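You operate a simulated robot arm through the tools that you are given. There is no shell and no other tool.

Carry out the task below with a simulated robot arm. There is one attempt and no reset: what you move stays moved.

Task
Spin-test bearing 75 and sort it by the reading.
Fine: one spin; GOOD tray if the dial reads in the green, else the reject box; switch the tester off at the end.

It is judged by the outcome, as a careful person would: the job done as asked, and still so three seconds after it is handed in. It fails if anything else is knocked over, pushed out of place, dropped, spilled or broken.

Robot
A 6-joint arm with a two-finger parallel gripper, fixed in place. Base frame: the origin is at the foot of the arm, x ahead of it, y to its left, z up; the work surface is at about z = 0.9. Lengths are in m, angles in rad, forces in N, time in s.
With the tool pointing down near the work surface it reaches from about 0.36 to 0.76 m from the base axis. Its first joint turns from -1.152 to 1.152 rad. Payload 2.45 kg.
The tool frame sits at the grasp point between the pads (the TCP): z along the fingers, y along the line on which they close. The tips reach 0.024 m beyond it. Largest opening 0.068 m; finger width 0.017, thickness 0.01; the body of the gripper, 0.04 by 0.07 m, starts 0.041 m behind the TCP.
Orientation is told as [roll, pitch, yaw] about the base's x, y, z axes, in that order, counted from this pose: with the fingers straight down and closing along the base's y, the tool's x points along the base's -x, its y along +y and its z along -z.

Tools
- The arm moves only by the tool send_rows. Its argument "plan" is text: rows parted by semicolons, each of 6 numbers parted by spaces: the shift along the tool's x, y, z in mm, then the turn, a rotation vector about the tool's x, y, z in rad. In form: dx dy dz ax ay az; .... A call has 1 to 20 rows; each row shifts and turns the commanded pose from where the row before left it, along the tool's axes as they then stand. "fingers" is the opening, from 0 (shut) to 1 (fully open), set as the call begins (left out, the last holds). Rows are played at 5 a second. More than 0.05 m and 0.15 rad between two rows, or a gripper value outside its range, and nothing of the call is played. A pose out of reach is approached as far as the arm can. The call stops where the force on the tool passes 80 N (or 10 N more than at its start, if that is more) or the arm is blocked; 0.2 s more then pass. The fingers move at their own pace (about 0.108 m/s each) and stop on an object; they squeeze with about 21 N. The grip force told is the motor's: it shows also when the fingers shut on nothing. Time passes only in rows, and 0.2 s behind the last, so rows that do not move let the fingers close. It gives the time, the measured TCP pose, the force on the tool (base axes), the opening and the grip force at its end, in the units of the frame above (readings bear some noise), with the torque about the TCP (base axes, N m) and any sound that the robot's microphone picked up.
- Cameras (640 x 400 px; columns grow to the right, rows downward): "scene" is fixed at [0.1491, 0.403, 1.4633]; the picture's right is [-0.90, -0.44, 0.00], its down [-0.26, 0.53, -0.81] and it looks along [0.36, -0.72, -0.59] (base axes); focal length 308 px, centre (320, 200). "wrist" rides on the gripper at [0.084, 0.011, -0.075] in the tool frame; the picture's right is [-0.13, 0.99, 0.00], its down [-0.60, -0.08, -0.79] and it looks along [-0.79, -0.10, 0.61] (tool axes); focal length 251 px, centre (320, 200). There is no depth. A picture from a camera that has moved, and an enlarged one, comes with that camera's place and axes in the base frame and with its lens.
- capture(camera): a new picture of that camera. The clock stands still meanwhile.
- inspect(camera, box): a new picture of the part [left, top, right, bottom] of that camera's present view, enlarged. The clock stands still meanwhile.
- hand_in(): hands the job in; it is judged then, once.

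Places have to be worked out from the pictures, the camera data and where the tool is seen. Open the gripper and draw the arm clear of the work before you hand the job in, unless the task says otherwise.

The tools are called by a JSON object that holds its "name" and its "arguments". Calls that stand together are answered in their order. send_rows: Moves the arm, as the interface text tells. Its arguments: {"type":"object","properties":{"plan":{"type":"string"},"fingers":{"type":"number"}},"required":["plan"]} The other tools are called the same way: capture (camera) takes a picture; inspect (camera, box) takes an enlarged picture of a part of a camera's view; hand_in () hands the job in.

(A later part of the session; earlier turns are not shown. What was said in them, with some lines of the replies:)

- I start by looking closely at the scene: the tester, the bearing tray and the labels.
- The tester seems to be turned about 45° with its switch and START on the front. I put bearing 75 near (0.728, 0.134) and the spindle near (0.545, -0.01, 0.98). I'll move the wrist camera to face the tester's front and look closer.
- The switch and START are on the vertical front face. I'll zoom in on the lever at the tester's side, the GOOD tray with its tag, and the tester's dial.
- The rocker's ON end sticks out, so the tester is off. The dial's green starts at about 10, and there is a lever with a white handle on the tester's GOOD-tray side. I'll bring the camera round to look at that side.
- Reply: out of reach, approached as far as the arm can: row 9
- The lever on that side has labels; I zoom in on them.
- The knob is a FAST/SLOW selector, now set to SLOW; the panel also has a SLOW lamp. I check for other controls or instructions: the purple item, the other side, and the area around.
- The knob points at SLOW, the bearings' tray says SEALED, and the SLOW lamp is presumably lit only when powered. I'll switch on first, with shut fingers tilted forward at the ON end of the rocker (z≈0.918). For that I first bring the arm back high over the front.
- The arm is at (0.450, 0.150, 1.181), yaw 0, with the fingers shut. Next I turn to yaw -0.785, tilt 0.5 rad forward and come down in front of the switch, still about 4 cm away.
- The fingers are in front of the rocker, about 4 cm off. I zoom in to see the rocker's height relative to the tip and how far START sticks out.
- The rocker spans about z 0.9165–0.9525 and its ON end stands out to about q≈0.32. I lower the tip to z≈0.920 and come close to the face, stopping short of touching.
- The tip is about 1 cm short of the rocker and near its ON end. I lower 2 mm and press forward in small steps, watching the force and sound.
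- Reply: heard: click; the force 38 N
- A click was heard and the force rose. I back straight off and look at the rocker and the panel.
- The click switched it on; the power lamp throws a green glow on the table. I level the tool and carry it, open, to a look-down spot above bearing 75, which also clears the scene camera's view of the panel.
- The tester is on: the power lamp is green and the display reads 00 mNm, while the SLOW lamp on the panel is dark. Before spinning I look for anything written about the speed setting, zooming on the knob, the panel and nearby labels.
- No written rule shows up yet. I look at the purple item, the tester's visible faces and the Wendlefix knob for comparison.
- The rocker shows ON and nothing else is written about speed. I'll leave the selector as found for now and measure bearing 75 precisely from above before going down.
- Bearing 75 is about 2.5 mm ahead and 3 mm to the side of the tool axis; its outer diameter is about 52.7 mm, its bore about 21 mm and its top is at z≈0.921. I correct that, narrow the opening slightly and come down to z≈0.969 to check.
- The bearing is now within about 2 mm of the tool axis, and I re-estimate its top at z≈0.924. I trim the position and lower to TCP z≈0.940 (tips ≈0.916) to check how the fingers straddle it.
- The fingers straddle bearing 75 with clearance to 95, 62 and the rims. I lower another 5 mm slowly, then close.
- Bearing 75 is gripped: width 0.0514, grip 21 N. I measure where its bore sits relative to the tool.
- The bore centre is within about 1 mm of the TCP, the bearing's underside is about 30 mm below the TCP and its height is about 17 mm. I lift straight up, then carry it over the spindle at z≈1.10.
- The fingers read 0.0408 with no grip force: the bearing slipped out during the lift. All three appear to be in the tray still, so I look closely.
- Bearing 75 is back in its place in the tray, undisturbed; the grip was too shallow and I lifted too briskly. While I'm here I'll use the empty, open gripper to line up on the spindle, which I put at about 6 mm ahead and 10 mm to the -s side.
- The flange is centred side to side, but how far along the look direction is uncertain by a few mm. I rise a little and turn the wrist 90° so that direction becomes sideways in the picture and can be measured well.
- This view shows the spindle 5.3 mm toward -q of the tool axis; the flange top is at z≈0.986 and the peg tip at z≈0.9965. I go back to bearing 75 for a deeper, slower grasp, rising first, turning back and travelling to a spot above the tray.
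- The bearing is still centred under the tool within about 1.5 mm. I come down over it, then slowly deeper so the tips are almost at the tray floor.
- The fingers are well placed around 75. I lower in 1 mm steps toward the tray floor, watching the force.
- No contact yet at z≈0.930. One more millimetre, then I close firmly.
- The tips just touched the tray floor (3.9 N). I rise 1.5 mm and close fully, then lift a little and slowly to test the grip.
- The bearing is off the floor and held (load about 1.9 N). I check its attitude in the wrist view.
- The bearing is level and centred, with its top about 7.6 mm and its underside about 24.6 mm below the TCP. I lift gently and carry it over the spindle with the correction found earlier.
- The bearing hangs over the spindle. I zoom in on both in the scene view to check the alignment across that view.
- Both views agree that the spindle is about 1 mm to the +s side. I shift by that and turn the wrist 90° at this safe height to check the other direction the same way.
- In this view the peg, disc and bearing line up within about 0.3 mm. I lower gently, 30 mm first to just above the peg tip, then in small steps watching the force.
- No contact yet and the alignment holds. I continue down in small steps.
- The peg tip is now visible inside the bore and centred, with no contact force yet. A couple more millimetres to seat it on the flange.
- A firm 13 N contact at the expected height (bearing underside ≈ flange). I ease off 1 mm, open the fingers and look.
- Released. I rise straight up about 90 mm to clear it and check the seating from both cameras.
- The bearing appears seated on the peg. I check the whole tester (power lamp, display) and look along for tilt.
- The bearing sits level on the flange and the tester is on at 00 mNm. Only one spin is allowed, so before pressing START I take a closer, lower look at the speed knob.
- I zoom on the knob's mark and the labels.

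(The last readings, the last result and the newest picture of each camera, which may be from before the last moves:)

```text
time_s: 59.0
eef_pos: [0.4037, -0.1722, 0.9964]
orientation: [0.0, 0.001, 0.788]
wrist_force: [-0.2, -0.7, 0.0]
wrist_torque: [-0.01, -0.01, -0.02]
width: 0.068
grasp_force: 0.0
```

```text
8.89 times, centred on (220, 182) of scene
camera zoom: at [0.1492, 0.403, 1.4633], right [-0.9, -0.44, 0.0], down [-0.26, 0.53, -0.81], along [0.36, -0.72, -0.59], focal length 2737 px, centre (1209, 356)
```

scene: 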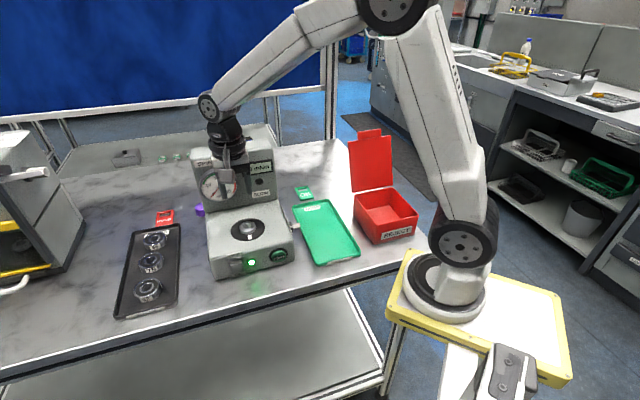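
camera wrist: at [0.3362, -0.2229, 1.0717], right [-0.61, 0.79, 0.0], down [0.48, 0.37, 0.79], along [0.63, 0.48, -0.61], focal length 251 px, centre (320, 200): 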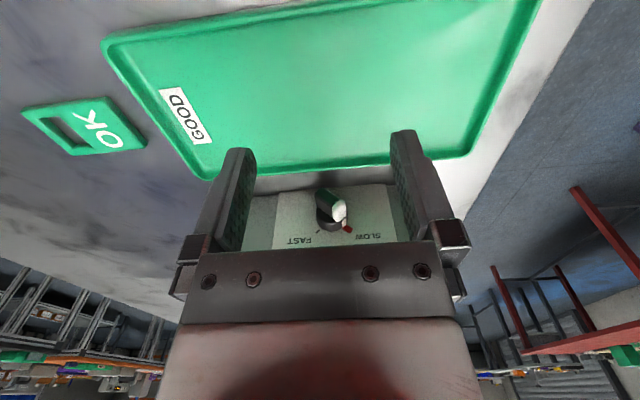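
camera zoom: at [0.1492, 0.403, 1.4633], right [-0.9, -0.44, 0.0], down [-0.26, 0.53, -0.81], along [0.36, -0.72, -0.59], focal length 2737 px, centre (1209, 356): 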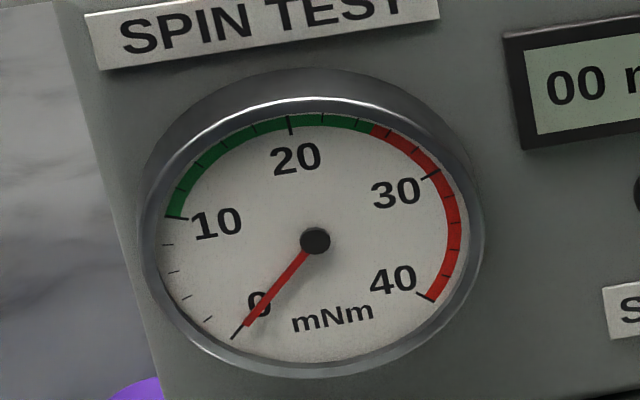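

The pointer is exactly on the red-marked SLOW position, which fits a SEALED tray, and the task asks for no change, so I leave it. I raise, turn back, shut the fingers and go in front of START.

{"name": "send_rows", "arguments": {"plan": "0 0 -35 0 0 0;0 0 -35 0 0 0;0 0 -35 0 0 0;0 0 0 0 0 0.1428;0 0 0 0 0 0.1428;0 0 0 0 0 0.1428;0 0 0 0 0 0.1428;0 0 0 0 0 0.1428;0 0 0 0 0 0.1428;0 0 0 0 0 0.1428;0 0 0 0 0 0.1428;0 0 0 0 0 0.1428;0 0 0 0 0 0.1428;0 0 0 0 0 0.1428;26.2 26.05 0 0 0 0;26.2 26.05 0 0 0 0;26.2 26.05 0 0 0 0;26.2 26.05 0 0 0 0;26.2 26.05 0 0 0 0;26.2 26.05 0 0 0 0", "fingers": 0}}

{"name": "capture", "arguments": {"camera": "wrist"}}

```text
time_s: 63.2
eef_pos: [0.401, 0.0496, 1.1048]
orientation: [0.001, 0.001, -0.781]
wrist_force: [-1.3, -0.2, -0.3]
wrist_torque: [0.0, 0.01, 0.03]
width: 0.0
grasp_force: 21.2
```

```text
taken
camera wrist: at [0.3492, 0.1181, 1.1805], right [0.79, 0.61, 0.0], down [0.37, -0.48, 0.79], along [0.48, -0.63, -0.61], focal length 251 px, centre (320, 200)
```

wrist: 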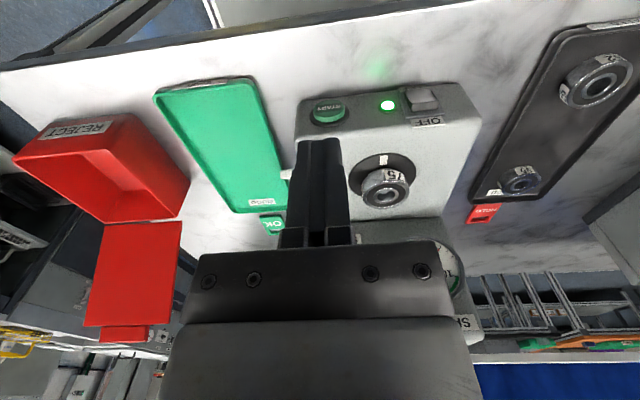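

START is ahead and below. I tilt slightly forward and descend in front of it, still about 4 cm away from the cap.

{"name": "send_rows", "arguments": {"plan": "0 0 0 0 -0.15 0;3.05 0 36.95 0 0 0;3.05 0 36.95 0 0 0;3.05 0 36.95 0 0 0;3.05 0 36.95 0 0 0;0 0 0 0 0 0"}}

{"name": "capture", "arguments": {"camera": "wrist"}}

{"name": "inspect", "arguments": {"camera": "scene", "box": [190, 190, 330, 310]}}

```text
time_s: 64.6
eef_pos: [0.4077, 0.0458, 0.9552]
orientation: [0.0, -0.15, -0.784]
wrist_force: [0.1, 0.5, -0.3]
wrist_torque: [0.02, 0.02, -0.03]
width: 0.0003
grasp_force: 20.8
```

```text
taken
camera wrist: at [0.349, 0.1201, 1.018], right [0.79, 0.61, 0.02], down [0.28, -0.39, 0.87], along [0.54, -0.69, -0.48], focal length 251 px, centre (320, 200)
```

wrist: 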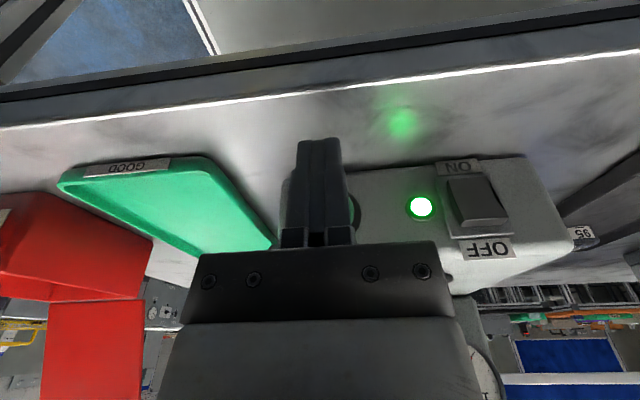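

```text
3.33 times, centred on (260, 250) of scene
camera zoom: at [0.1492, 0.403, 1.4633], right [-0.9, -0.44, 0.0], down [-0.26, 0.53, -0.81], along [0.36, -0.72, -0.59], focal length 1026 px, centre (520, 33)
```

zoom: 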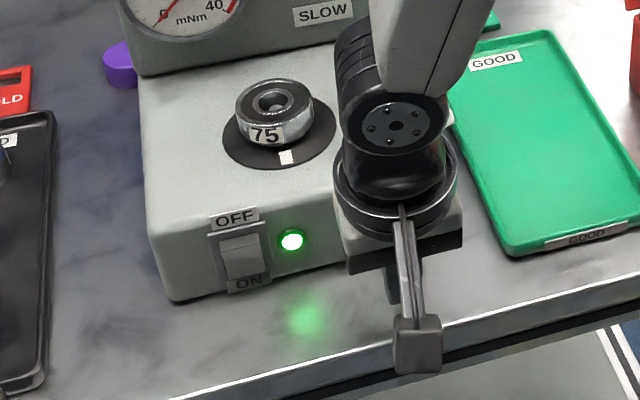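

I zoom to see where START is behind the fingers.

{"name": "inspect", "arguments": {"camera": "wrist", "box": [260, 140, 400, 250]}}

```text
3.64 times, centred on (330, 195) of wrist
camera zoom: at [0.349, 0.1201, 1.018], right [0.79, 0.61, 0.02], down [0.28, -0.39, 0.87], along [0.54, -0.69, -0.48], focal length 914 px, centre (284, 218)
```

zoom: 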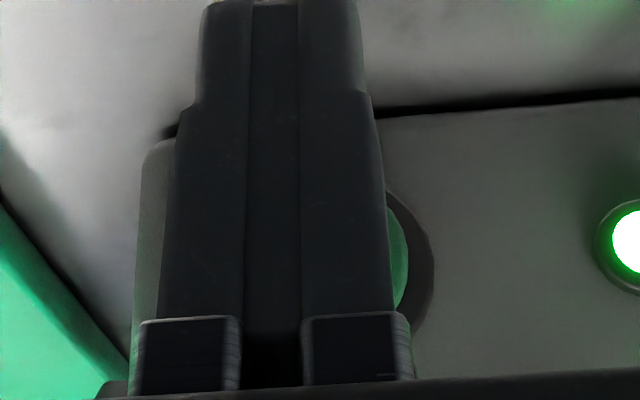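

START is at s≈0.3195, z≈0.938, and the fingers line up with it. I advance 40 mm without touching.

{"name": "send_rows", "arguments": {"plan": "-19.78 0 2.99 0 0 0;-14.8 0 2.24 0 0 0;-4.94 0 0.75 0 0 0;0 0 0 0 0 0"}}

{"name": "inspect", "arguments": {"camera": "scene", "box": [190, 190, 330, 310]}}

{"name": "inspect", "arguments": {"camera": "wrist", "box": [200, 120, 440, 250]}}

```text
time_s: 65.6
eef_pos: [0.4388, 0.0152, 0.9548]
orientation: [0.0, -0.149, -0.787]
wrist_force: [0.8, 0.0, 0.4]
wrist_torque: [0.01, 0.02, 0.03]
width: 0.0
grasp_force: 21.3
```

```text
3.33 times, centred on (260, 250) of scene
camera zoom: at [0.1492, 0.403, 1.4633], right [-0.9, -0.44, 0.0], down [-0.26, 0.53, -0.81], along [0.36, -0.72, -0.59], focal length 1026 px, centre (520, 33)
```

zoom: 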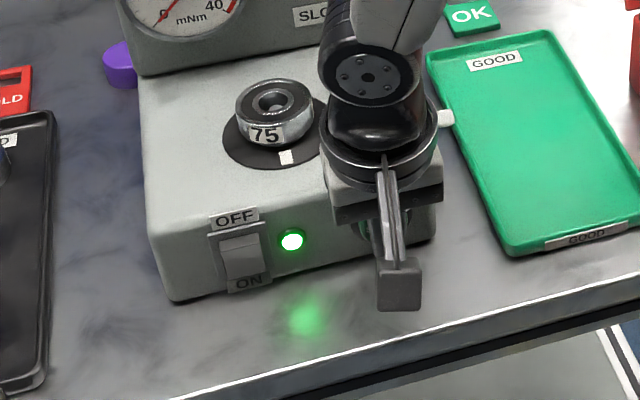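

```text
2.67 times, centred on (320, 185) of wrist
camera zoom: at [0.3783, 0.0912, 1.0175], right [0.79, 0.61, 0.02], down [0.28, -0.39, 0.87], along [0.54, -0.69, -0.48], focal length 670 px, centre (320, 240)
```

zoom: 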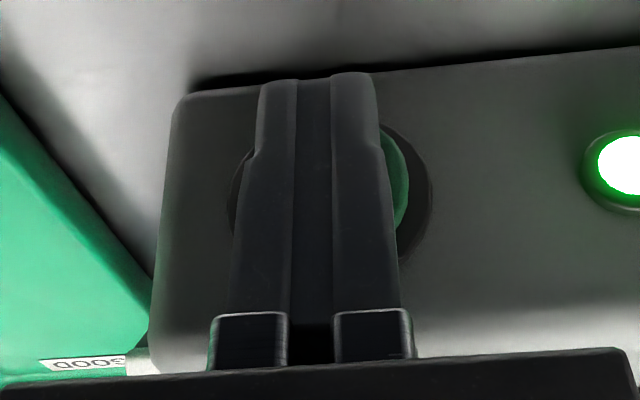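

The fingers are about 1 cm off the cap and centred on it. I press forward in 2 mm steps, watching for the click.

{"name": "send_rows", "arguments": {"plan": "-1.98 0 0.3 0 0 0;-1.98 0 0.3 0 0 0;-1.98 0 0.3 0 0 0;-1.98 0 0.3 0 0 0"}}

```text
time_s: 66.6
eef_pos: [0.4438, 0.0111, 0.956]
orientation: [-0.001, -0.149, -0.784]
wrist_force: [-1.0, 0.2, 1.0]
wrist_torque: [-0.01, 0.04, 0.0]
width: 0.0
grasp_force: 20.9
```

{"name": "send_rows", "arguments": {"plan": "-1.98 0 0.3 0 0 0;-1.98 0 0.3 0 0 0"}}

```text
time_s: 67.2
eef_pos: [0.4462, 0.0086, 0.9557]
orientation: [-0.002, -0.148, -0.784]
wrist_force: [-4.5, 6.7, -1.8]
wrist_torque: [0.16, 0.12, -0.01]
width: 0.0001
grasp_force: 20.7
heard: click
```

A click at about 8 N: START has been pressed once. I back off straight away and watch the dial.

{"name": "send_rows", "arguments": {"plan": "9.9 0 -1.5 0 0 0;19.8 0 -3 0 0 0"}}

{"name": "inspect", "arguments": {"camera": "scene", "box": [185, 140, 305, 280]}}

```text
time_s: 67.8
eef_pos: [0.4249, 0.0284, 0.9552]
orientation: [0.0, -0.149, -0.784]
wrist_force: [-0.1, -0.1, -0.6]
wrist_torque: [0.01, 0.0, 0.01]
width: 0.0
grasp_force: 21.1
```

```text
2.86 times, centred on (245, 210) of scene
camera zoom: at [0.1492, 0.4029, 1.4633], right [-0.9, -0.44, 0.0], down [-0.26, 0.53, -0.81], along [0.36, -0.72, -0.59], focal length 880 px, centre (534, 171)
```

zoom: 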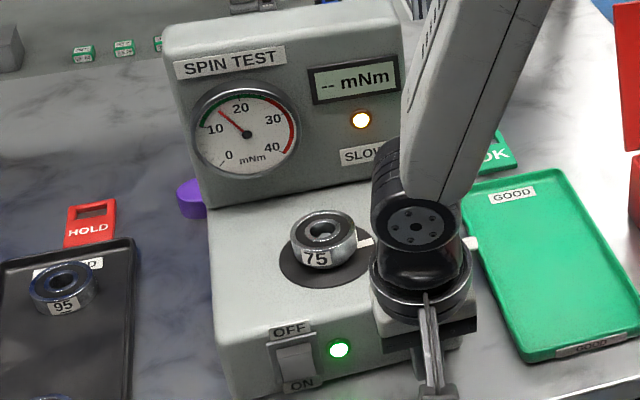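

It is spinning: the SLOW lamp is lit amber, the display shows "--" and the needle is moving near 14. I wait and keep watching until the reading settles.

{"name": "send_rows", "arguments": {"plan": "0 0 0 0 0 0;0 0 0 0 0 0;0 0 0 0 0 0"}}

{"name": "inspect", "arguments": {"camera": "scene", "box": [190, 145, 280, 215]}}

{"name": "send_rows", "arguments": {"plan": "0 0 0 0 0 0;0 0 0 0 0 0;0 0 0 0 0 0;0 0 0 0 0 0"}}

{"name": "inspect", "arguments": {"camera": "scene", "box": [190, 145, 280, 215]}}

```text
time_s: 68.6
eef_pos: [0.4251, 0.0288, 0.9547]
orientation: [0.001, -0.15, -0.783]
wrist_force: [1.0, 0.3, -0.7]
wrist_torque: [0.01, -0.04, 0.03]
width: 0.0
grasp_force: 20.9
```

```text
5.71 times, centred on (235, 180) of scene
camera zoom: at [0.1491, 0.403, 1.4633], right [-0.9, -0.44, 0.0], down [-0.26, 0.53, -0.81], along [0.36, -0.72, -0.59], focal length 1760 px, centre (806, 314)
```

zoom: 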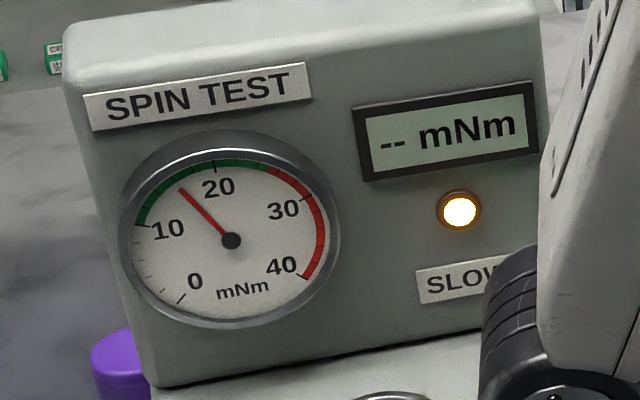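

```text
time_s: 69.6
eef_pos: [0.4251, 0.0281, 0.9554]
orientation: [0.0, -0.15, -0.783]
wrist_force: [-0.2, -0.2, 0.3]
wrist_torque: [0.01, -0.03, 0.0]
width: 0.0
grasp_force: 21.0
```

```text
5.71 times, centred on (235, 180) of scene
camera zoom: at [0.1491, 0.403, 1.4633], right [-0.9, -0.44, 0.0], down [-0.26, 0.53, -0.81], along [0.36, -0.72, -0.59], focal length 1760 px, centre (806, 314)
```

zoom: 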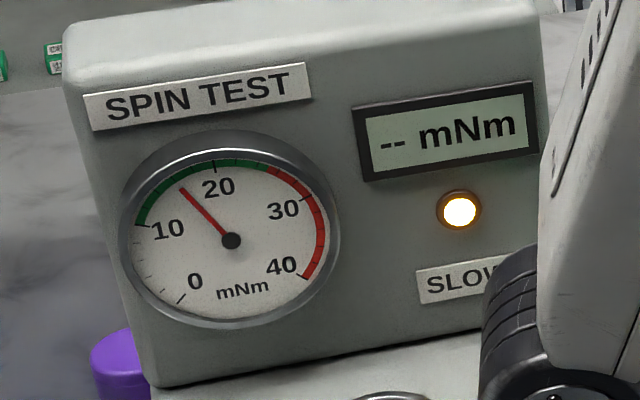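

The needle holds near 15 with the lamp still on and the display "--". I keep waiting for the spin to finish.

{"name": "send_rows", "arguments": {"plan": "0 0 0 0 0 0;0 0 0 0 0 0;0 0 0 0 0 0;0 0 0 0 0 0;0 0 0 0 0 0;0 0 0 0 0 0;0 0 0 0 0 0;0 0 0 0 0 0;0 0 0 0 0 0;0 0 0 0 0 0"}}

{"name": "inspect", "arguments": {"camera": "scene", "box": [185, 140, 305, 280]}}

{"name": "inspect", "arguments": {"camera": "scene", "box": [195, 160, 245, 205]}}

```text
time_s: 71.8
eef_pos: [0.4247, 0.0289, 0.9556]
orientation: [0.0, -0.151, -0.782]
wrist_force: [0.3, -0.4, 0.5]
wrist_torque: [-0.01, -0.01, 0.03]
width: 0.0
grasp_force: 21.1
```

```text
2.86 times, centred on (245, 210) of scene
camera zoom: at [0.1491, 0.403, 1.4633], right [-0.9, -0.44, 0.0], down [-0.26, 0.53, -0.81], along [0.36, -0.72, -0.59], focal length 880 px, centre (534, 171)
```

zoom: 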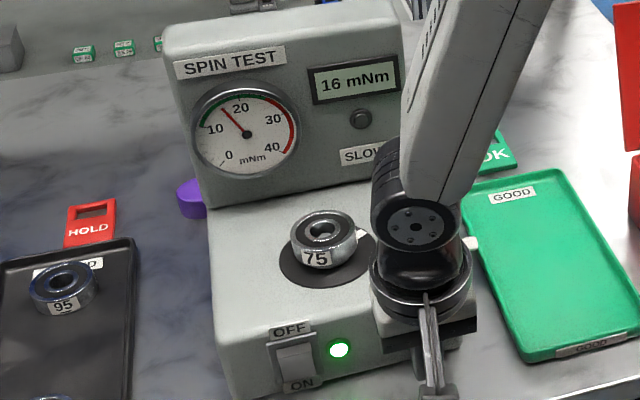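

```text
8.89 times, centred on (220, 182) of scene
camera zoom: at [0.1491, 0.403, 1.4633], right [-0.9, -0.44, 0.0], down [-0.26, 0.53, -0.81], along [0.36, -0.72, -0.59], focal length 2737 px, centre (1209, 356)
```

zoom: 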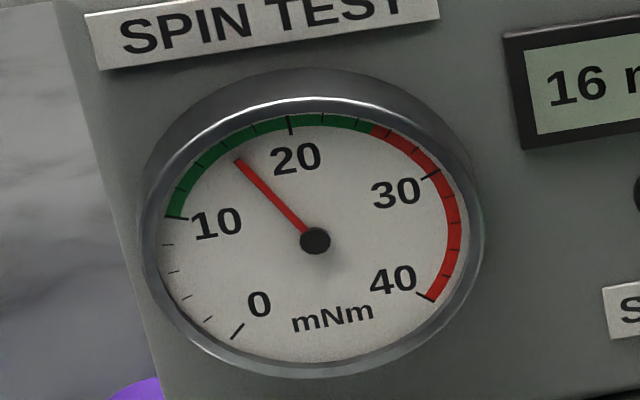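

The spin has finished: the lamp is off, the display shows 16 mNm and the needle is in the green (10–25), so bearing 75 is GOOD. I back away, raise, level the tool, open, and go above the spindle to pick it up.

{"name": "send_rows", "arguments": {"plan": "19.8 0 -3 0 0 0;-5.6 0 -37.1 0 0 0;-5.6 0 -37.1 0 0 0;-5.6 0 -37.1 0 0 0;-5.6 0 -37.1 0 0 0;0 0 0 0 0.15 0;-33.5 13.4 0 0 0 0;-33.5 13.4 0 0 0 0;-33.5 13.4 0 0 0 0;-33.5 13.4 0 0 0 0;0 0 0 0 0 0", "fingers": 1}}

{"name": "inspect", "arguments": {"camera": "wrist", "box": [220, 0, 420, 130]}}

{"name": "inspect", "arguments": {"camera": "scene", "box": [180, 140, 320, 290]}}

```text
time_s: 74.2
eef_pos: [0.543, -0.0133, 1.1072]
orientation: [0.0, 0.001, -0.785]
wrist_force: [-0.3, -0.3, -0.4]
wrist_torque: [0.01, 0.0, 0.0]
width: 0.0681
grasp_force: 0.1
```

```text
3.08 times, centred on (320, 65) of wrist
camera zoom: at [0.4907, 0.0549, 1.1835], right [0.79, 0.61, 0.0], down [0.37, -0.48, 0.79], along [0.49, -0.63, -0.61], focal length 774 px, centre (320, 615)
```

zoom: 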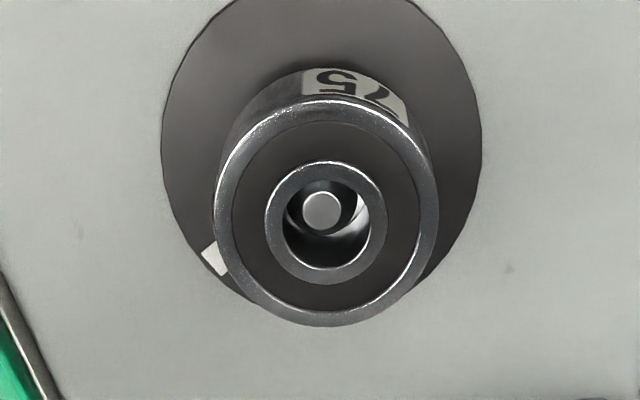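

```text
2.67 times, centred on (250, 215) of scene
camera zoom: at [0.1492, 0.403, 1.4633], right [-0.9, -0.44, 0.0], down [-0.26, 0.53, -0.81], along [0.36, -0.72, -0.59], focal length 821 px, centre (507, 160)
```

zoom: 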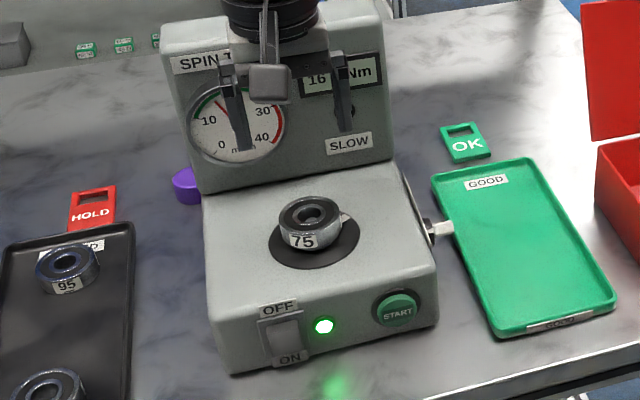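

The bearing and rotor are still. The bearing is about 3 mm ahead and 1 mm aside of the tool axis, so I correct that and come down around it with open fingers.

{"name": "send_rows", "arguments": {"plan": "-3 1 20 0 0 0;0 0 30 0 0 0;0 0 25 0 0 0;0 0 0 0 0 0"}}

{"name": "inspect", "arguments": {"camera": "wrist", "box": [220, 40, 420, 220]}}

{"name": "inspect", "arguments": {"camera": "scene", "box": [210, 190, 280, 250]}}

```text
time_s: 75.2
eef_pos: [0.5463, -0.0159, 1.0314]
orientation: [-0.001, 0.001, -0.784]
wrist_force: [-0.9, 0.1, -0.2]
wrist_torque: [0.0, 0.03, -0.05]
width: 0.0684
grasp_force: 0.1
```

```text
2.22 times, centred on (320, 130) of wrist
camera zoom: at [0.4947, 0.0526, 1.1071], right [0.79, 0.61, 0.0], down [0.37, -0.48, 0.79], along [0.49, -0.63, -0.61], focal length 559 px, centre (320, 356)
```

zoom: 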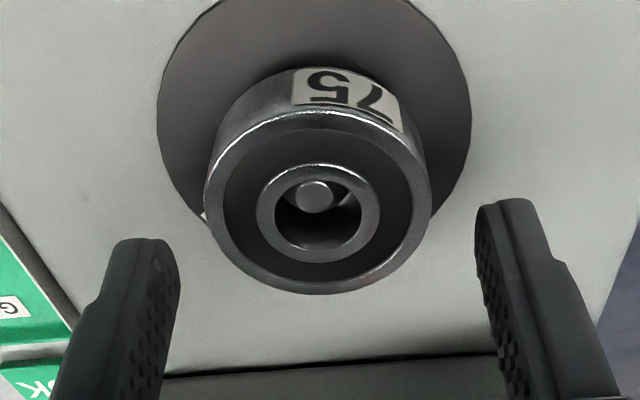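

```text
6.67 times, centred on (245, 220) of scene
camera zoom: at [0.1492, 0.403, 1.4633], right [-0.9, -0.44, 0.0], down [-0.26, 0.53, -0.81], along [0.36, -0.72, -0.59], focal length 2053 px, centre (820, 67)
```

zoom: 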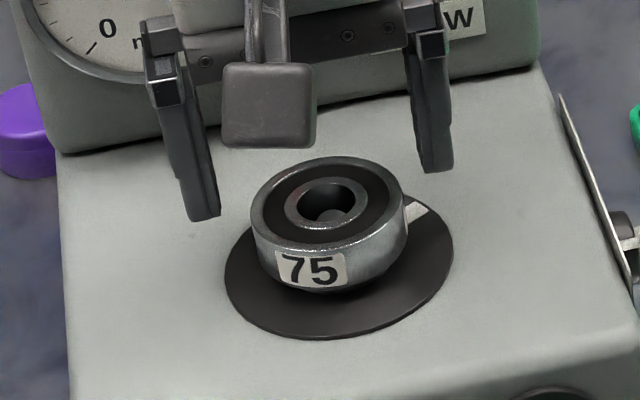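

The bearing is now about 2 mm back of the axis and centred sideways. I trim 2 mm, lower to z≈1.007 around it and close.

{"name": "send_rows", "arguments": {"plan": "2 0 8 0 0 0;0 0 8 0 0 0;0 0 6 0 0 0;0 0 2 0 0 0;0 0 0 0 0 0"}}

{"name": "send_rows", "arguments": {"plan": "0 0 0 0 0 0;0 0 0 0 0 0;0 0 0 0 0 0;0 0 0 0 0 0;0 0 0 0 0 0", "fingers": 0}}

{"name": "inspect", "arguments": {"camera": "wrist", "box": [260, 85, 380, 205]}}

```text
time_s: 76.4
eef_pos: [0.5474, -0.0135, 1.0064]
orientation: [0.0, 0.001, -0.783]
wrist_force: [0.8, 0.8, 0.4]
wrist_torque: [-0.04, 0.0, -0.02]
width: 0.0681
grasp_force: 0.1
```

```text
time_s: 77.6
eef_pos: [0.5466, -0.0149, 1.0071]
orientation: [0.0, -0.001, -0.784]
wrist_force: [0.5, 0.2, 0.0]
wrist_torque: [-0.02, -0.01, -0.02]
width: 0.0512
grasp_force: 21.0
```

```text
3.33 times, centred on (320, 145) of wrist
camera zoom: at [0.4934, 0.0539, 1.0826], right [0.79, 0.61, 0.0], down [0.37, -0.48, 0.79], along [0.49, -0.63, -0.61], focal length 838 px, centre (320, 383)
```

zoom: 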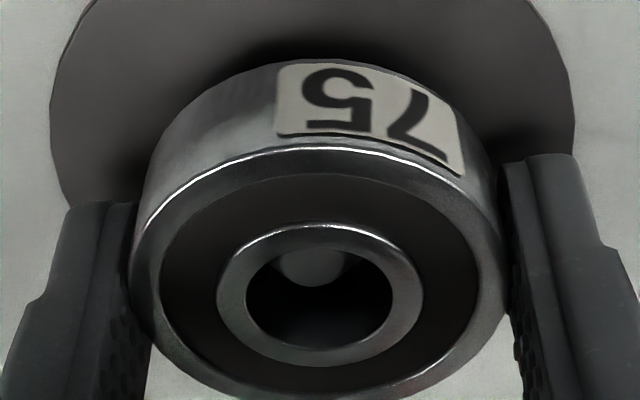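

Gripped again: width 0.0512, force 21 N, deeper on the pads. I lift slowly straight up off the peg.

{"name": "send_rows", "arguments": {"plan": "0 0 -2 0 0 0;0 0 -4 0 0 0;0 0 -6 0 0 0;0 0 -10 0 0 0;0 0 -15 0 0 0;0 0 -15 0 0 0;0 0 0 0 0 0"}}

{"name": "inspect", "arguments": {"camera": "scene", "box": [180, 140, 320, 290]}}

```text
time_s: 79.2
eef_pos: [0.5449, -0.0141, 1.0575]
orientation: [-0.001, 0.0, -0.783]
wrist_force: [0.0, 1.1, -0.7]
wrist_torque: [-0.03, -0.05, -0.03]
width: 0.0516
grasp_force: 20.9
```

```text
2.67 times, centred on (250, 215) of scene
camera zoom: at [0.1492, 0.403, 1.4633], right [-0.9, -0.44, 0.0], down [-0.26, 0.53, -0.81], along [0.36, -0.72, -0.59], focal length 821 px, centre (507, 160)
```

zoom: 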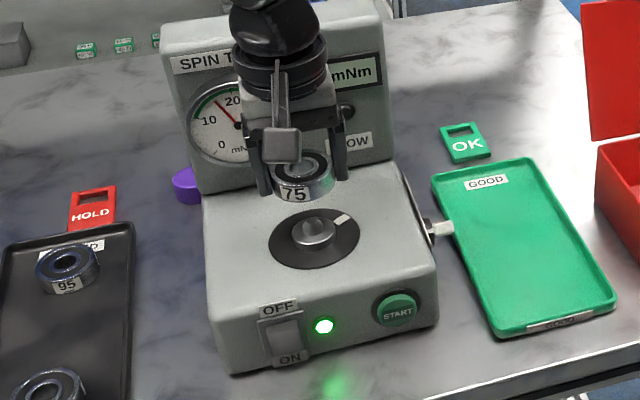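

The bearing is clear of the peg and held. I carry it over to the middle of the GOOD tray (s≈0.18, q≈0.40) at this height.

{"name": "send_rows", "arguments": {"plan": "-0.5 -15 0 0 0 0;-0.5 -22.5 0 0 0 0;-0.5 -22.5 0 0 0 0;-0.5 -22.5 0 0 0 0;-0.5 -22.5 0 0 0 0;-0.5 -22.5 0 0 0 0;-0.5 -22.5 0 0 0 0;-0.5 -22.5 0 0 0 0;-0.5 -22.5 0 0 0 0;0 0 0 0 0 0"}}

{"name": "capture", "arguments": {"camera": "wrist"}}

{"name": "inspect", "arguments": {"camera": "scene", "box": [260, 150, 420, 280]}}

```text
time_s: 81.4
eef_pos: [0.4114, -0.1564, 1.0588]
orientation: [0.0, 0.001, -0.783]
wrist_force: [1.2, -0.2, -1.3]
wrist_torque: [0.0, -0.01, 0.02]
width: 0.0513
grasp_force: 20.6
```

```text
taken
camera wrist: at [0.3586, -0.0878, 1.1348], right [0.79, 0.61, 0.0], down [0.37, -0.48, 0.79], along [0.49, -0.63, -0.61], focal length 251 px, centre (320, 200)
```

wrist: 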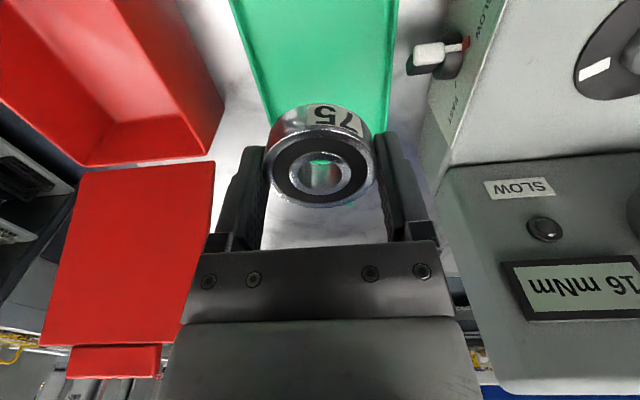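

```text
3.08 times, centred on (340, 215) of scene
camera zoom: at [0.1492, 0.4029, 1.4633], right [-0.9, -0.44, 0.0], down [-0.26, 0.53, -0.81], along [0.36, -0.72, -0.59], focal length 948 px, centre (258, 154)
```

zoom: 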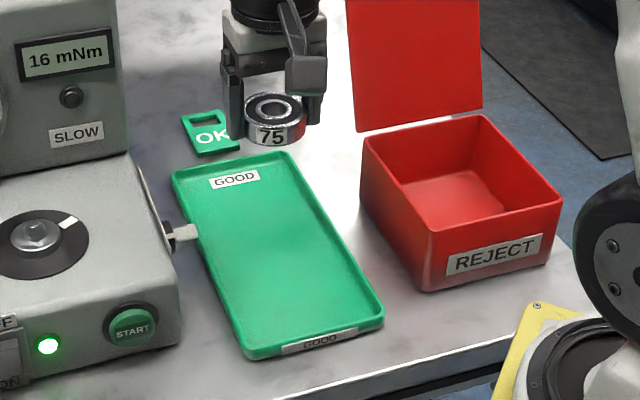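

It is held over the tray's middle with clear space around. I lower it in stages toward the tray floor.

{"name": "send_rows", "arguments": {"plan": "0 0 20 0 0 0;0 0 30 0 0 0;0 0 30 0 0 0;0 0 20 0 0 0;0 0 12 0 0 0;0 0 6 0 0 0;0 0 0 0 0 0"}}

{"name": "inspect", "arguments": {"camera": "scene", "box": [270, 180, 370, 270]}}

{"name": "capture", "arguments": {"camera": "wrist"}}

```text
time_s: 83.0
eef_pos: [0.4112, -0.1544, 0.9414]
orientation: [-0.001, 0.0, -0.784]
wrist_force: [-0.3, -0.5, -1.7]
wrist_torque: [-0.03, 0.02, 0.04]
width: 0.0513
grasp_force: 21.0
```

```text
4.44 times, centred on (320, 225) of scene
camera zoom: at [0.1492, 0.403, 1.4633], right [-0.9, -0.44, 0.0], down [-0.26, 0.53, -0.81], along [0.36, -0.72, -0.59], focal length 1369 px, centre (320, 89)
```

zoom: 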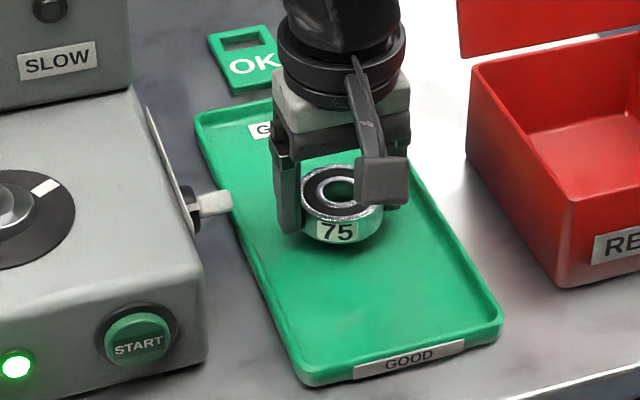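

```text
taken
camera wrist: at [0.3584, -0.0868, 1.0174], right [0.79, 0.61, 0.0], down [0.37, -0.48, 0.79], along [0.49, -0.63, -0.61], focal length 251 px, centre (320, 200)
```

wrist: 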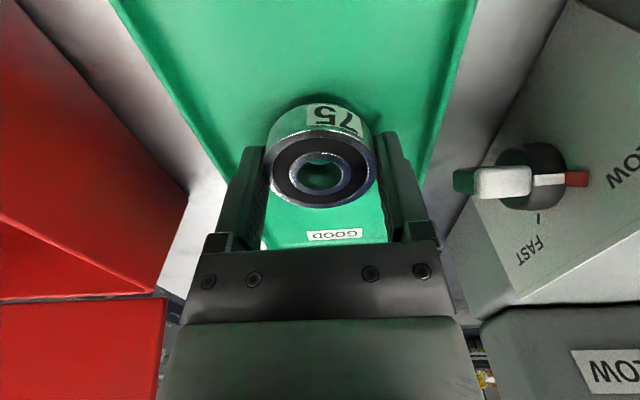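

It is about 1 cm above the floor. I continue in small steps until it touches.

{"name": "send_rows", "arguments": {"plan": "0 0 2 0 0 0;0 0 2 0 0 0;0 0 2 0 0 0;0 0 2 0 0 0;0 0 0 0 0 0"}}

{"name": "send_rows", "arguments": {"plan": "0 0 1 0 0 0;0 0 1 0 0 0;0 0 0 0 0 0"}}

```text
time_s: 84.2
eef_pos: [0.4112, -0.1542, 0.9325]
orientation: [0.0, 0.0, -0.785]
wrist_force: [-0.3, 0.0, -1.2]
wrist_torque: [0.0, 0.02, 0.02]
width: 0.0516
grasp_force: 20.7
```

```text
time_s: 85.0
eef_pos: [0.4108, -0.1557, 0.93]
orientation: [0.0, 0.0, -0.783]
wrist_force: [-0.1, -0.1, -2.4]
wrist_torque: [0.01, -0.02, 0.01]
width: 0.0514
grasp_force: 21.2
```

{"name": "send_rows", "arguments": {"plan": "0 0 1 0 0 0;0 0 0 0 0 0"}}

{"name": "inspect", "arguments": {"camera": "scene", "box": [295, 200, 345, 245]}}

```text
time_s: 85.6
eef_pos: [0.4107, -0.1555, 0.9285]
orientation: [0.001, -0.001, -0.785]
wrist_force: [-1.9, 1.1, 3.7]
wrist_torque: [-0.03, 0.09, -0.04]
width: 0.0515
grasp_force: 20.1
```

```text
8.89 times, centred on (320, 222) of scene
camera zoom: at [0.1491, 0.403, 1.4633], right [-0.9, -0.44, 0.0], down [-0.26, 0.53, -0.81], along [0.36, -0.72, -0.59], focal length 2737 px, centre (320, 0)
```

zoom: 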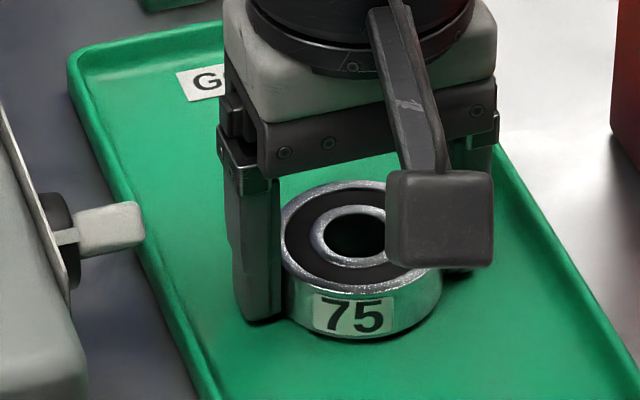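

It touched the tray floor. I ease up slightly and open the fingers.

{"name": "send_rows", "arguments": {"plan": "0 0 -0.7 0 0 0;0 0 0 0 0 0"}}

{"name": "send_rows", "arguments": {"plan": "0 0 0 0 0 0;0 0 0 0 0 0;0 0 0 0 0 0", "fingers": 0.92}}

{"name": "send_rows", "arguments": {"plan": "0 0 -3 0 0 0;0 0 -10 0 0 0;0 0 -20 0 0 0;0 0 -30 0 0 0;0 0 -35 0 0 0;0 0 -35 0 0 0;0 0 -35 0 0 0;0 0 0 0 0 0"}}

{"name": "capture", "arguments": {"camera": "scene"}}

{"name": "inspect", "arguments": {"camera": "scene", "box": [260, 180, 420, 290]}}

```text
time_s: 86.2
eef_pos: [0.4116, -0.1557, 0.9304]
orientation: [-0.001, 0.0, -0.783]
wrist_force: [0.4, -0.3, -1.6]
wrist_torque: [0.01, -0.02, 0.03]
width: 0.0514
grasp_force: 21.2
```

```text
time_s: 87.0
eef_pos: [0.4111, -0.1553, 0.9302]
orientation: [0.0, 0.001, -0.783]
wrist_force: [-0.1, 0.6, -0.4]
wrist_torque: [0.0, -0.01, 0.0]
width: 0.0625
grasp_force: 0.0
```

```text
time_s: 88.8
eef_pos: [0.412, -0.1557, 1.0995]
orientation: [0.0, 0.0, -0.783]
wrist_force: [-1.1, -1.0, 0.4]
wrist_torque: [-0.01, 0.01, -0.02]
width: 0.0625
grasp_force: 0.0
```

```text
taken
```

scene: 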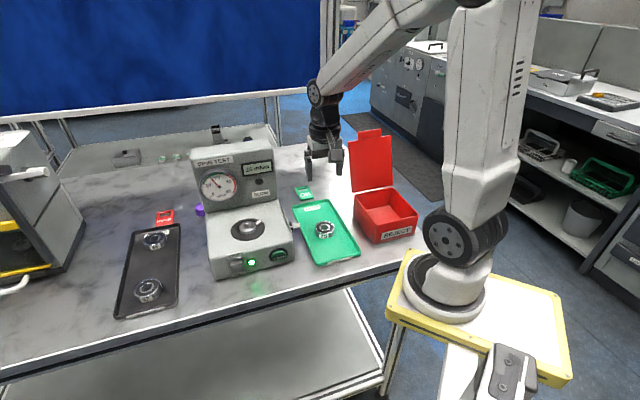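

```text
3.64 times, centred on (340, 235) of scene
camera zoom: at [0.1491, 0.403, 1.4633], right [-0.9, -0.44, 0.0], down [-0.26, 0.53, -0.81], along [0.36, -0.72, -0.59], focal length 1120 px, centre (247, 73)
```

zoom: 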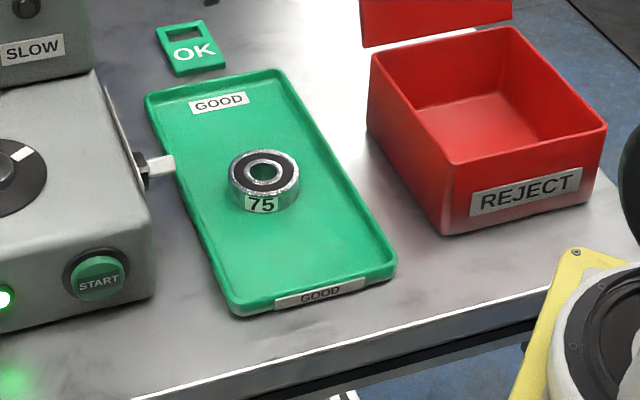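

Bearing 75 lies flat in the GOOD tray and nothing else moved. Now I switch the tester off: shut the fingers and go in front of the rocker, aiming at its OFF (upper) end at z≈0.947.

{"name": "send_rows", "arguments": {"plan": "21.6 34.2 0 0 0 0;21.6 34.2 0 0 0 0;21.6 34.2 0 0 0 0;21.6 34.2 0 0 0 0;21.6 34.2 0 0 0 0;21.6 34.2 0 0 0 0;21.6 34.2 0 0 0 0;0 0 0 0 -0.15 0;4.9 0 32.4 0 0 0;4.9 0 32.4 0 0 0;4.9 0 32.4 0 0 0;4.9 0 32.4 0 0 0;0 0 0 0 0 0", "fingers": 0}}

{"name": "capture", "arguments": {"camera": "wrist"}}

{"name": "inspect", "arguments": {"camera": "wrist", "box": [240, 120, 420, 250]}}

```text
time_s: 91.6
eef_pos: [0.473, 0.1205, 0.9686]
orientation: [0.0, -0.15, -0.782]
wrist_force: [-0.7, -0.1, 0.2]
wrist_torque: [0.0, 0.05, 0.0]
width: 0.0001
grasp_force: 20.4
```

```text
taken
camera wrist: at [0.4134, 0.1957, 1.0307], right [0.79, 0.61, 0.02], down [0.28, -0.39, 0.87], along [0.54, -0.69, -0.48], focal length 251 px, centre (320, 200)
```

wrist: 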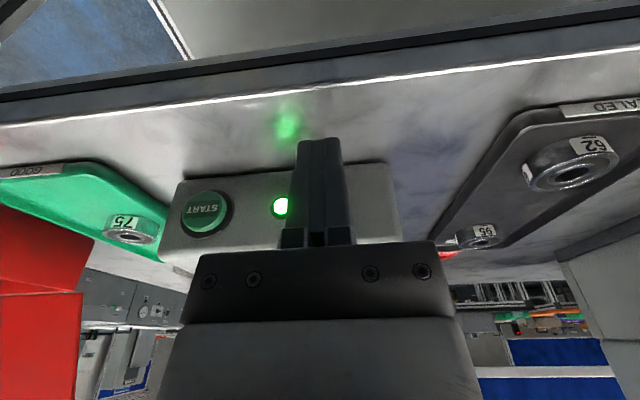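

```text
3.08 times, centred on (330, 185) of wrist
camera zoom: at [0.4134, 0.1957, 1.0307], right [0.79, 0.61, 0.02], down [0.28, -0.39, 0.87], along [0.54, -0.69, -0.48], focal length 774 px, centre (289, 246)
```

zoom: 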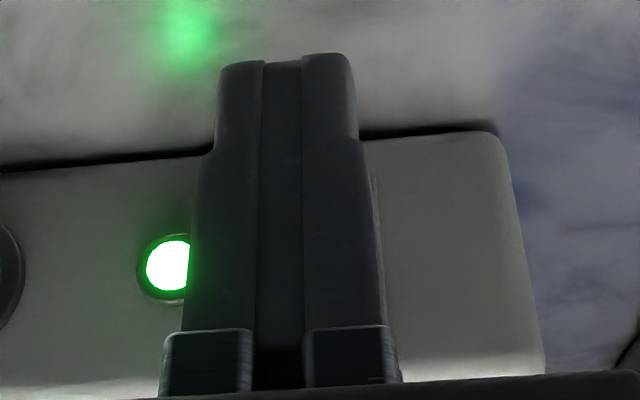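

The tip faces the rocker about 5–6 cm away. I zoom to confirm the sideways alignment with the rocker before pressing.

{"name": "inspect", "arguments": {"camera": "wrist", "box": [330, 150, 400, 230]}}

{"name": "inspect", "arguments": {"camera": "scene", "box": [190, 220, 310, 310]}}

```text
5.00 times, centred on (365, 190) of wrist
camera zoom: at [0.4134, 0.1957, 1.0307], right [0.79, 0.61, 0.02], down [0.28, -0.39, 0.87], along [0.54, -0.69, -0.48], focal length 1257 px, centre (95, 250)
```

zoom: 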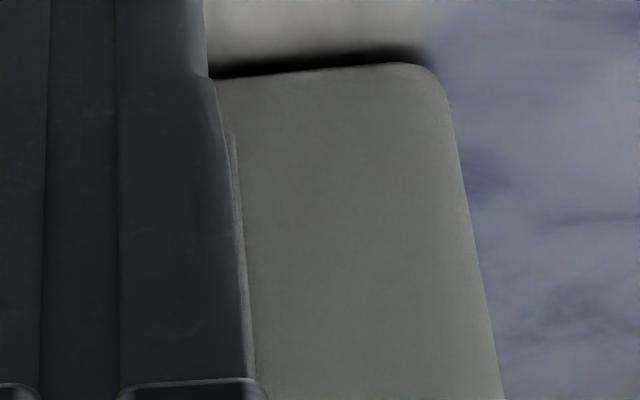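

```text
4.44 times, centred on (250, 265) of scene
camera zoom: at [0.1492, 0.403, 1.4633], right [-0.9, -0.44, 0.0], down [-0.26, 0.53, -0.81], along [0.36, -0.72, -0.59], focal length 1369 px, centre (631, -89)
```

zoom: 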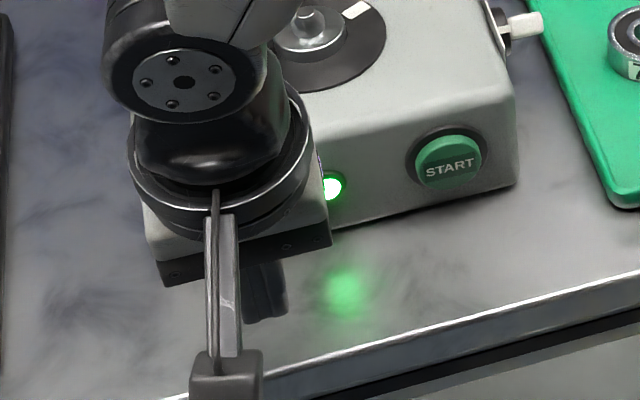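

The rocker lies squarely behind the fingers. I advance 45 mm to just short of it.

{"name": "send_rows", "arguments": {"plan": "-19.78 0 2.99 0 0 0;-14.83 0 2.24 0 0 0;-9.89 0 1.5 0 0 0;0 0 0 0 0 0"}}

{"name": "inspect", "arguments": {"camera": "wrist", "box": [220, 100, 420, 260]}}

```text
time_s: 92.6
eef_pos: [0.5041, 0.0891, 0.967]
orientation: [0.002, -0.149, -0.784]
wrist_force: [0.4, 0.1, 1.0]
wrist_torque: [0.02, -0.01, -0.01]
width: 0.0
grasp_force: 21.0
```

```text
2.50 times, centred on (320, 180) of wrist
camera zoom: at [0.4449, 0.1649, 1.0299], right [0.79, 0.61, 0.02], down [0.28, -0.39, 0.87], along [0.54, -0.69, -0.48], focal length 629 px, centre (320, 250)
```

zoom: 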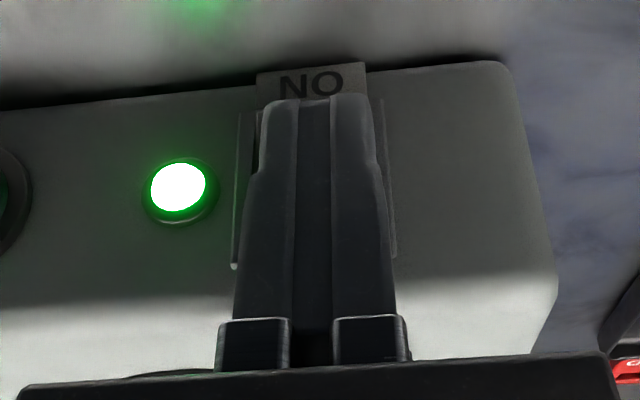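

The tip is centred on the switch. I raise 1 mm and press forward in small steps until it clicks.

{"name": "send_rows", "arguments": {"plan": "-0.15 0 -1 0 0 0;-2.97 0 0.45 0 0 0;-2.97 0 0.45 0 0 0;-2.97 0 0.45 0 0 0;-1.98 0 0.3 0 0 0"}}

```text
time_s: 93.8
eef_pos: [0.5098, 0.0822, 0.9674]
orientation: [0.0, -0.149, -0.784]
wrist_force: [-10.3, 8.7, 6.6]
wrist_torque: [0.21, 0.11, -0.06]
width: 0.0
grasp_force: 21.0
heard: click
```

A click was heard. I back off and check that the lamp is out and the rocker is at OFF.

{"name": "send_rows", "arguments": {"plan": "9.9 0 -1.5 0 0 0;19.8 0 -3 0 0 0;19.8 0 -3 0 0 0;-5.6 0 -37.1 0 0 0;-5.6 0 -37.1 0 0 0;-5.6 0 -37.1 0 0 0;-5.6 0 -37.1 0 0 0;0 0 0 0 0.15 0;0 0 0 0 0 0", "fingers": 0}}

{"name": "capture", "arguments": {"camera": "wrist"}}

{"name": "inspect", "arguments": {"camera": "wrist", "box": [230, 80, 430, 200]}}

{"name": "inspect", "arguments": {"camera": "scene", "box": [180, 140, 320, 290]}}

```text
time_s: 95.8
eef_pos: [0.4765, 0.1169, 1.1184]
orientation: [-0.002, 0.001, -0.781]
wrist_force: [0.6, 0.8, 0.0]
wrist_torque: [0.04, 0.0, -0.01]
width: 0.0003
grasp_force: 20.6
```

```text
taken
camera wrist: at [0.4245, 0.1851, 1.1944], right [0.79, 0.61, 0.0], down [0.37, -0.48, 0.79], along [0.49, -0.63, -0.61], focal length 251 px, centre (320, 200)
```

wrist: 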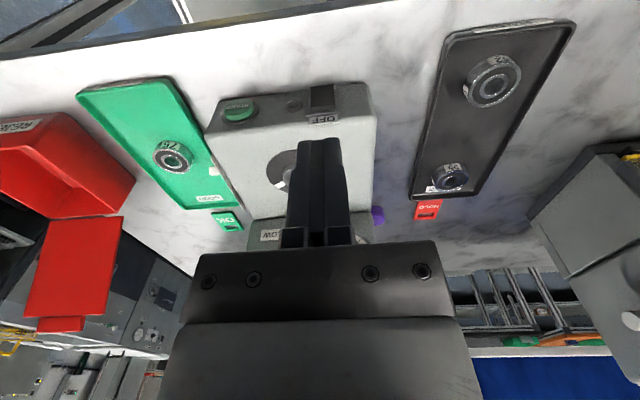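

```text
3.20 times, centred on (330, 140) of wrist
camera zoom: at [0.4245, 0.1851, 1.1944], right [0.79, 0.61, 0.0], down [0.37, -0.48, 0.79], along [0.49, -0.63, -0.61], focal length 805 px, centre (288, 392)
```

zoom: 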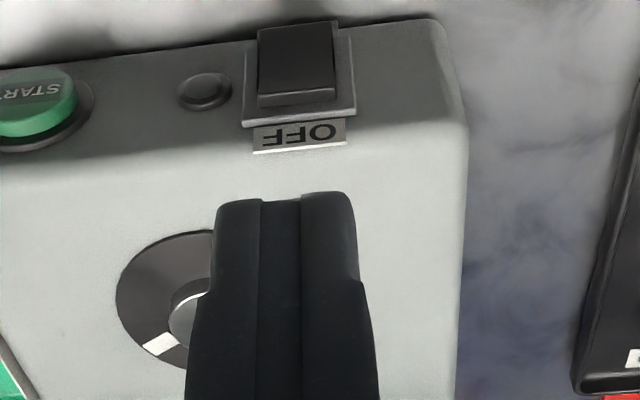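

```text
2.67 times, centred on (250, 215) of scene
camera zoom: at [0.1491, 0.403, 1.4633], right [-0.9, -0.44, 0.0], down [-0.26, 0.53, -0.81], along [0.36, -0.72, -0.59], focal length 821 px, centre (507, 160)
```

zoom: 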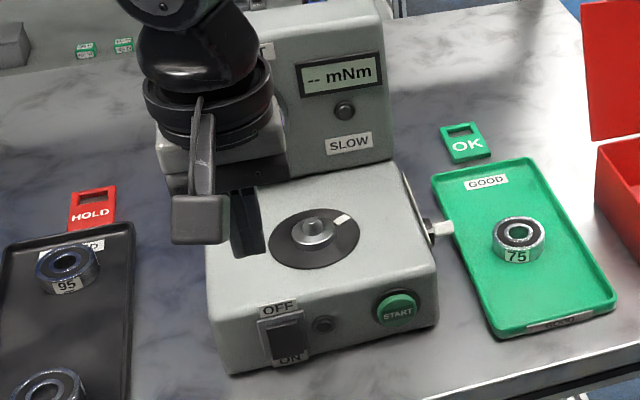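

The tester is off: the lamp is dark, the display shows "--" and the rocker is at OFF, with 75 in the GOOD tray. I open the gripper and draw the arm up and clear.

{"name": "send_rows", "arguments": {"plan": "0 0 -35 0 0 0;0 0 -35 0 0 0;0 0 -35 0 0 0;0 0 -35 0 0 0;0 0 0 0 0 -0.1303;0 0 0 0 0 -0.1303;0 0 0 0 0 -0.1303;0 0 0 0 0 -0.1303;0 0 0 0 0 -0.1303;0 0 0 0 0 -0.1303;0 0 0 0 0 0", "fingers": 1}}

{"name": "capture", "arguments": {"camera": "scene"}}

{"name": "inspect", "arguments": {"camera": "scene", "box": [100, 140, 420, 330]}}

```text
time_s: 98.2
eef_pos: [0.4758, 0.1175, 1.2589]
orientation: [0.001, 0.001, 0.002]
wrist_force: [-0.1, -0.2, -0.5]
wrist_torque: [0.04, 0.03, 0.01]
width: 0.0678
grasp_force: 0.0
```

```text
taken
```

scene: 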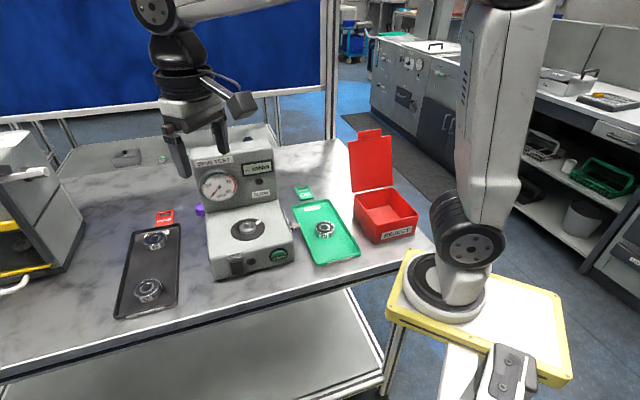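

```text
2.00 times, centred on (260, 235) of scene
camera zoom: at [0.1491, 0.403, 1.4633], right [-0.9, -0.44, 0.0], down [-0.26, 0.53, -0.81], along [0.36, -0.72, -0.59], focal length 616 px, centre (440, 130)
```

zoom: 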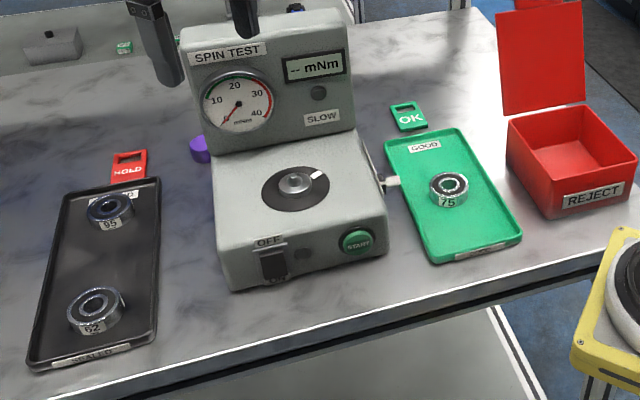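

Everything is in place: 75 is in the GOOD tray after one spin at 16 mNm (green), the tester is off with its dial back at 0, bearings 95 and 62 haven't moved, and the arm is clear with the gripper open. I hand the job in.

{"name": "hand_in", "arguments": {}}

```text
The job is handed in.
```

Bearing 75 read 16 mNm on its one spin, inside the dial's green zone (about 10–25), so it's in the GOOD tray. The tester is switched off, and the arm is clear with the gripper open.

- **Dropped grip:** my first lift of bearing 75 slipped, and it dropped back into its place in the SEALED tray from a small height. The second, deeper grip held. Bearings 95 and 62 are still where they were.
- **Speed setting:** the tester's FAST/SLOW knob was already at SLOW. You didn't mention speed, so I left it there and the reading was taken at SLOW.
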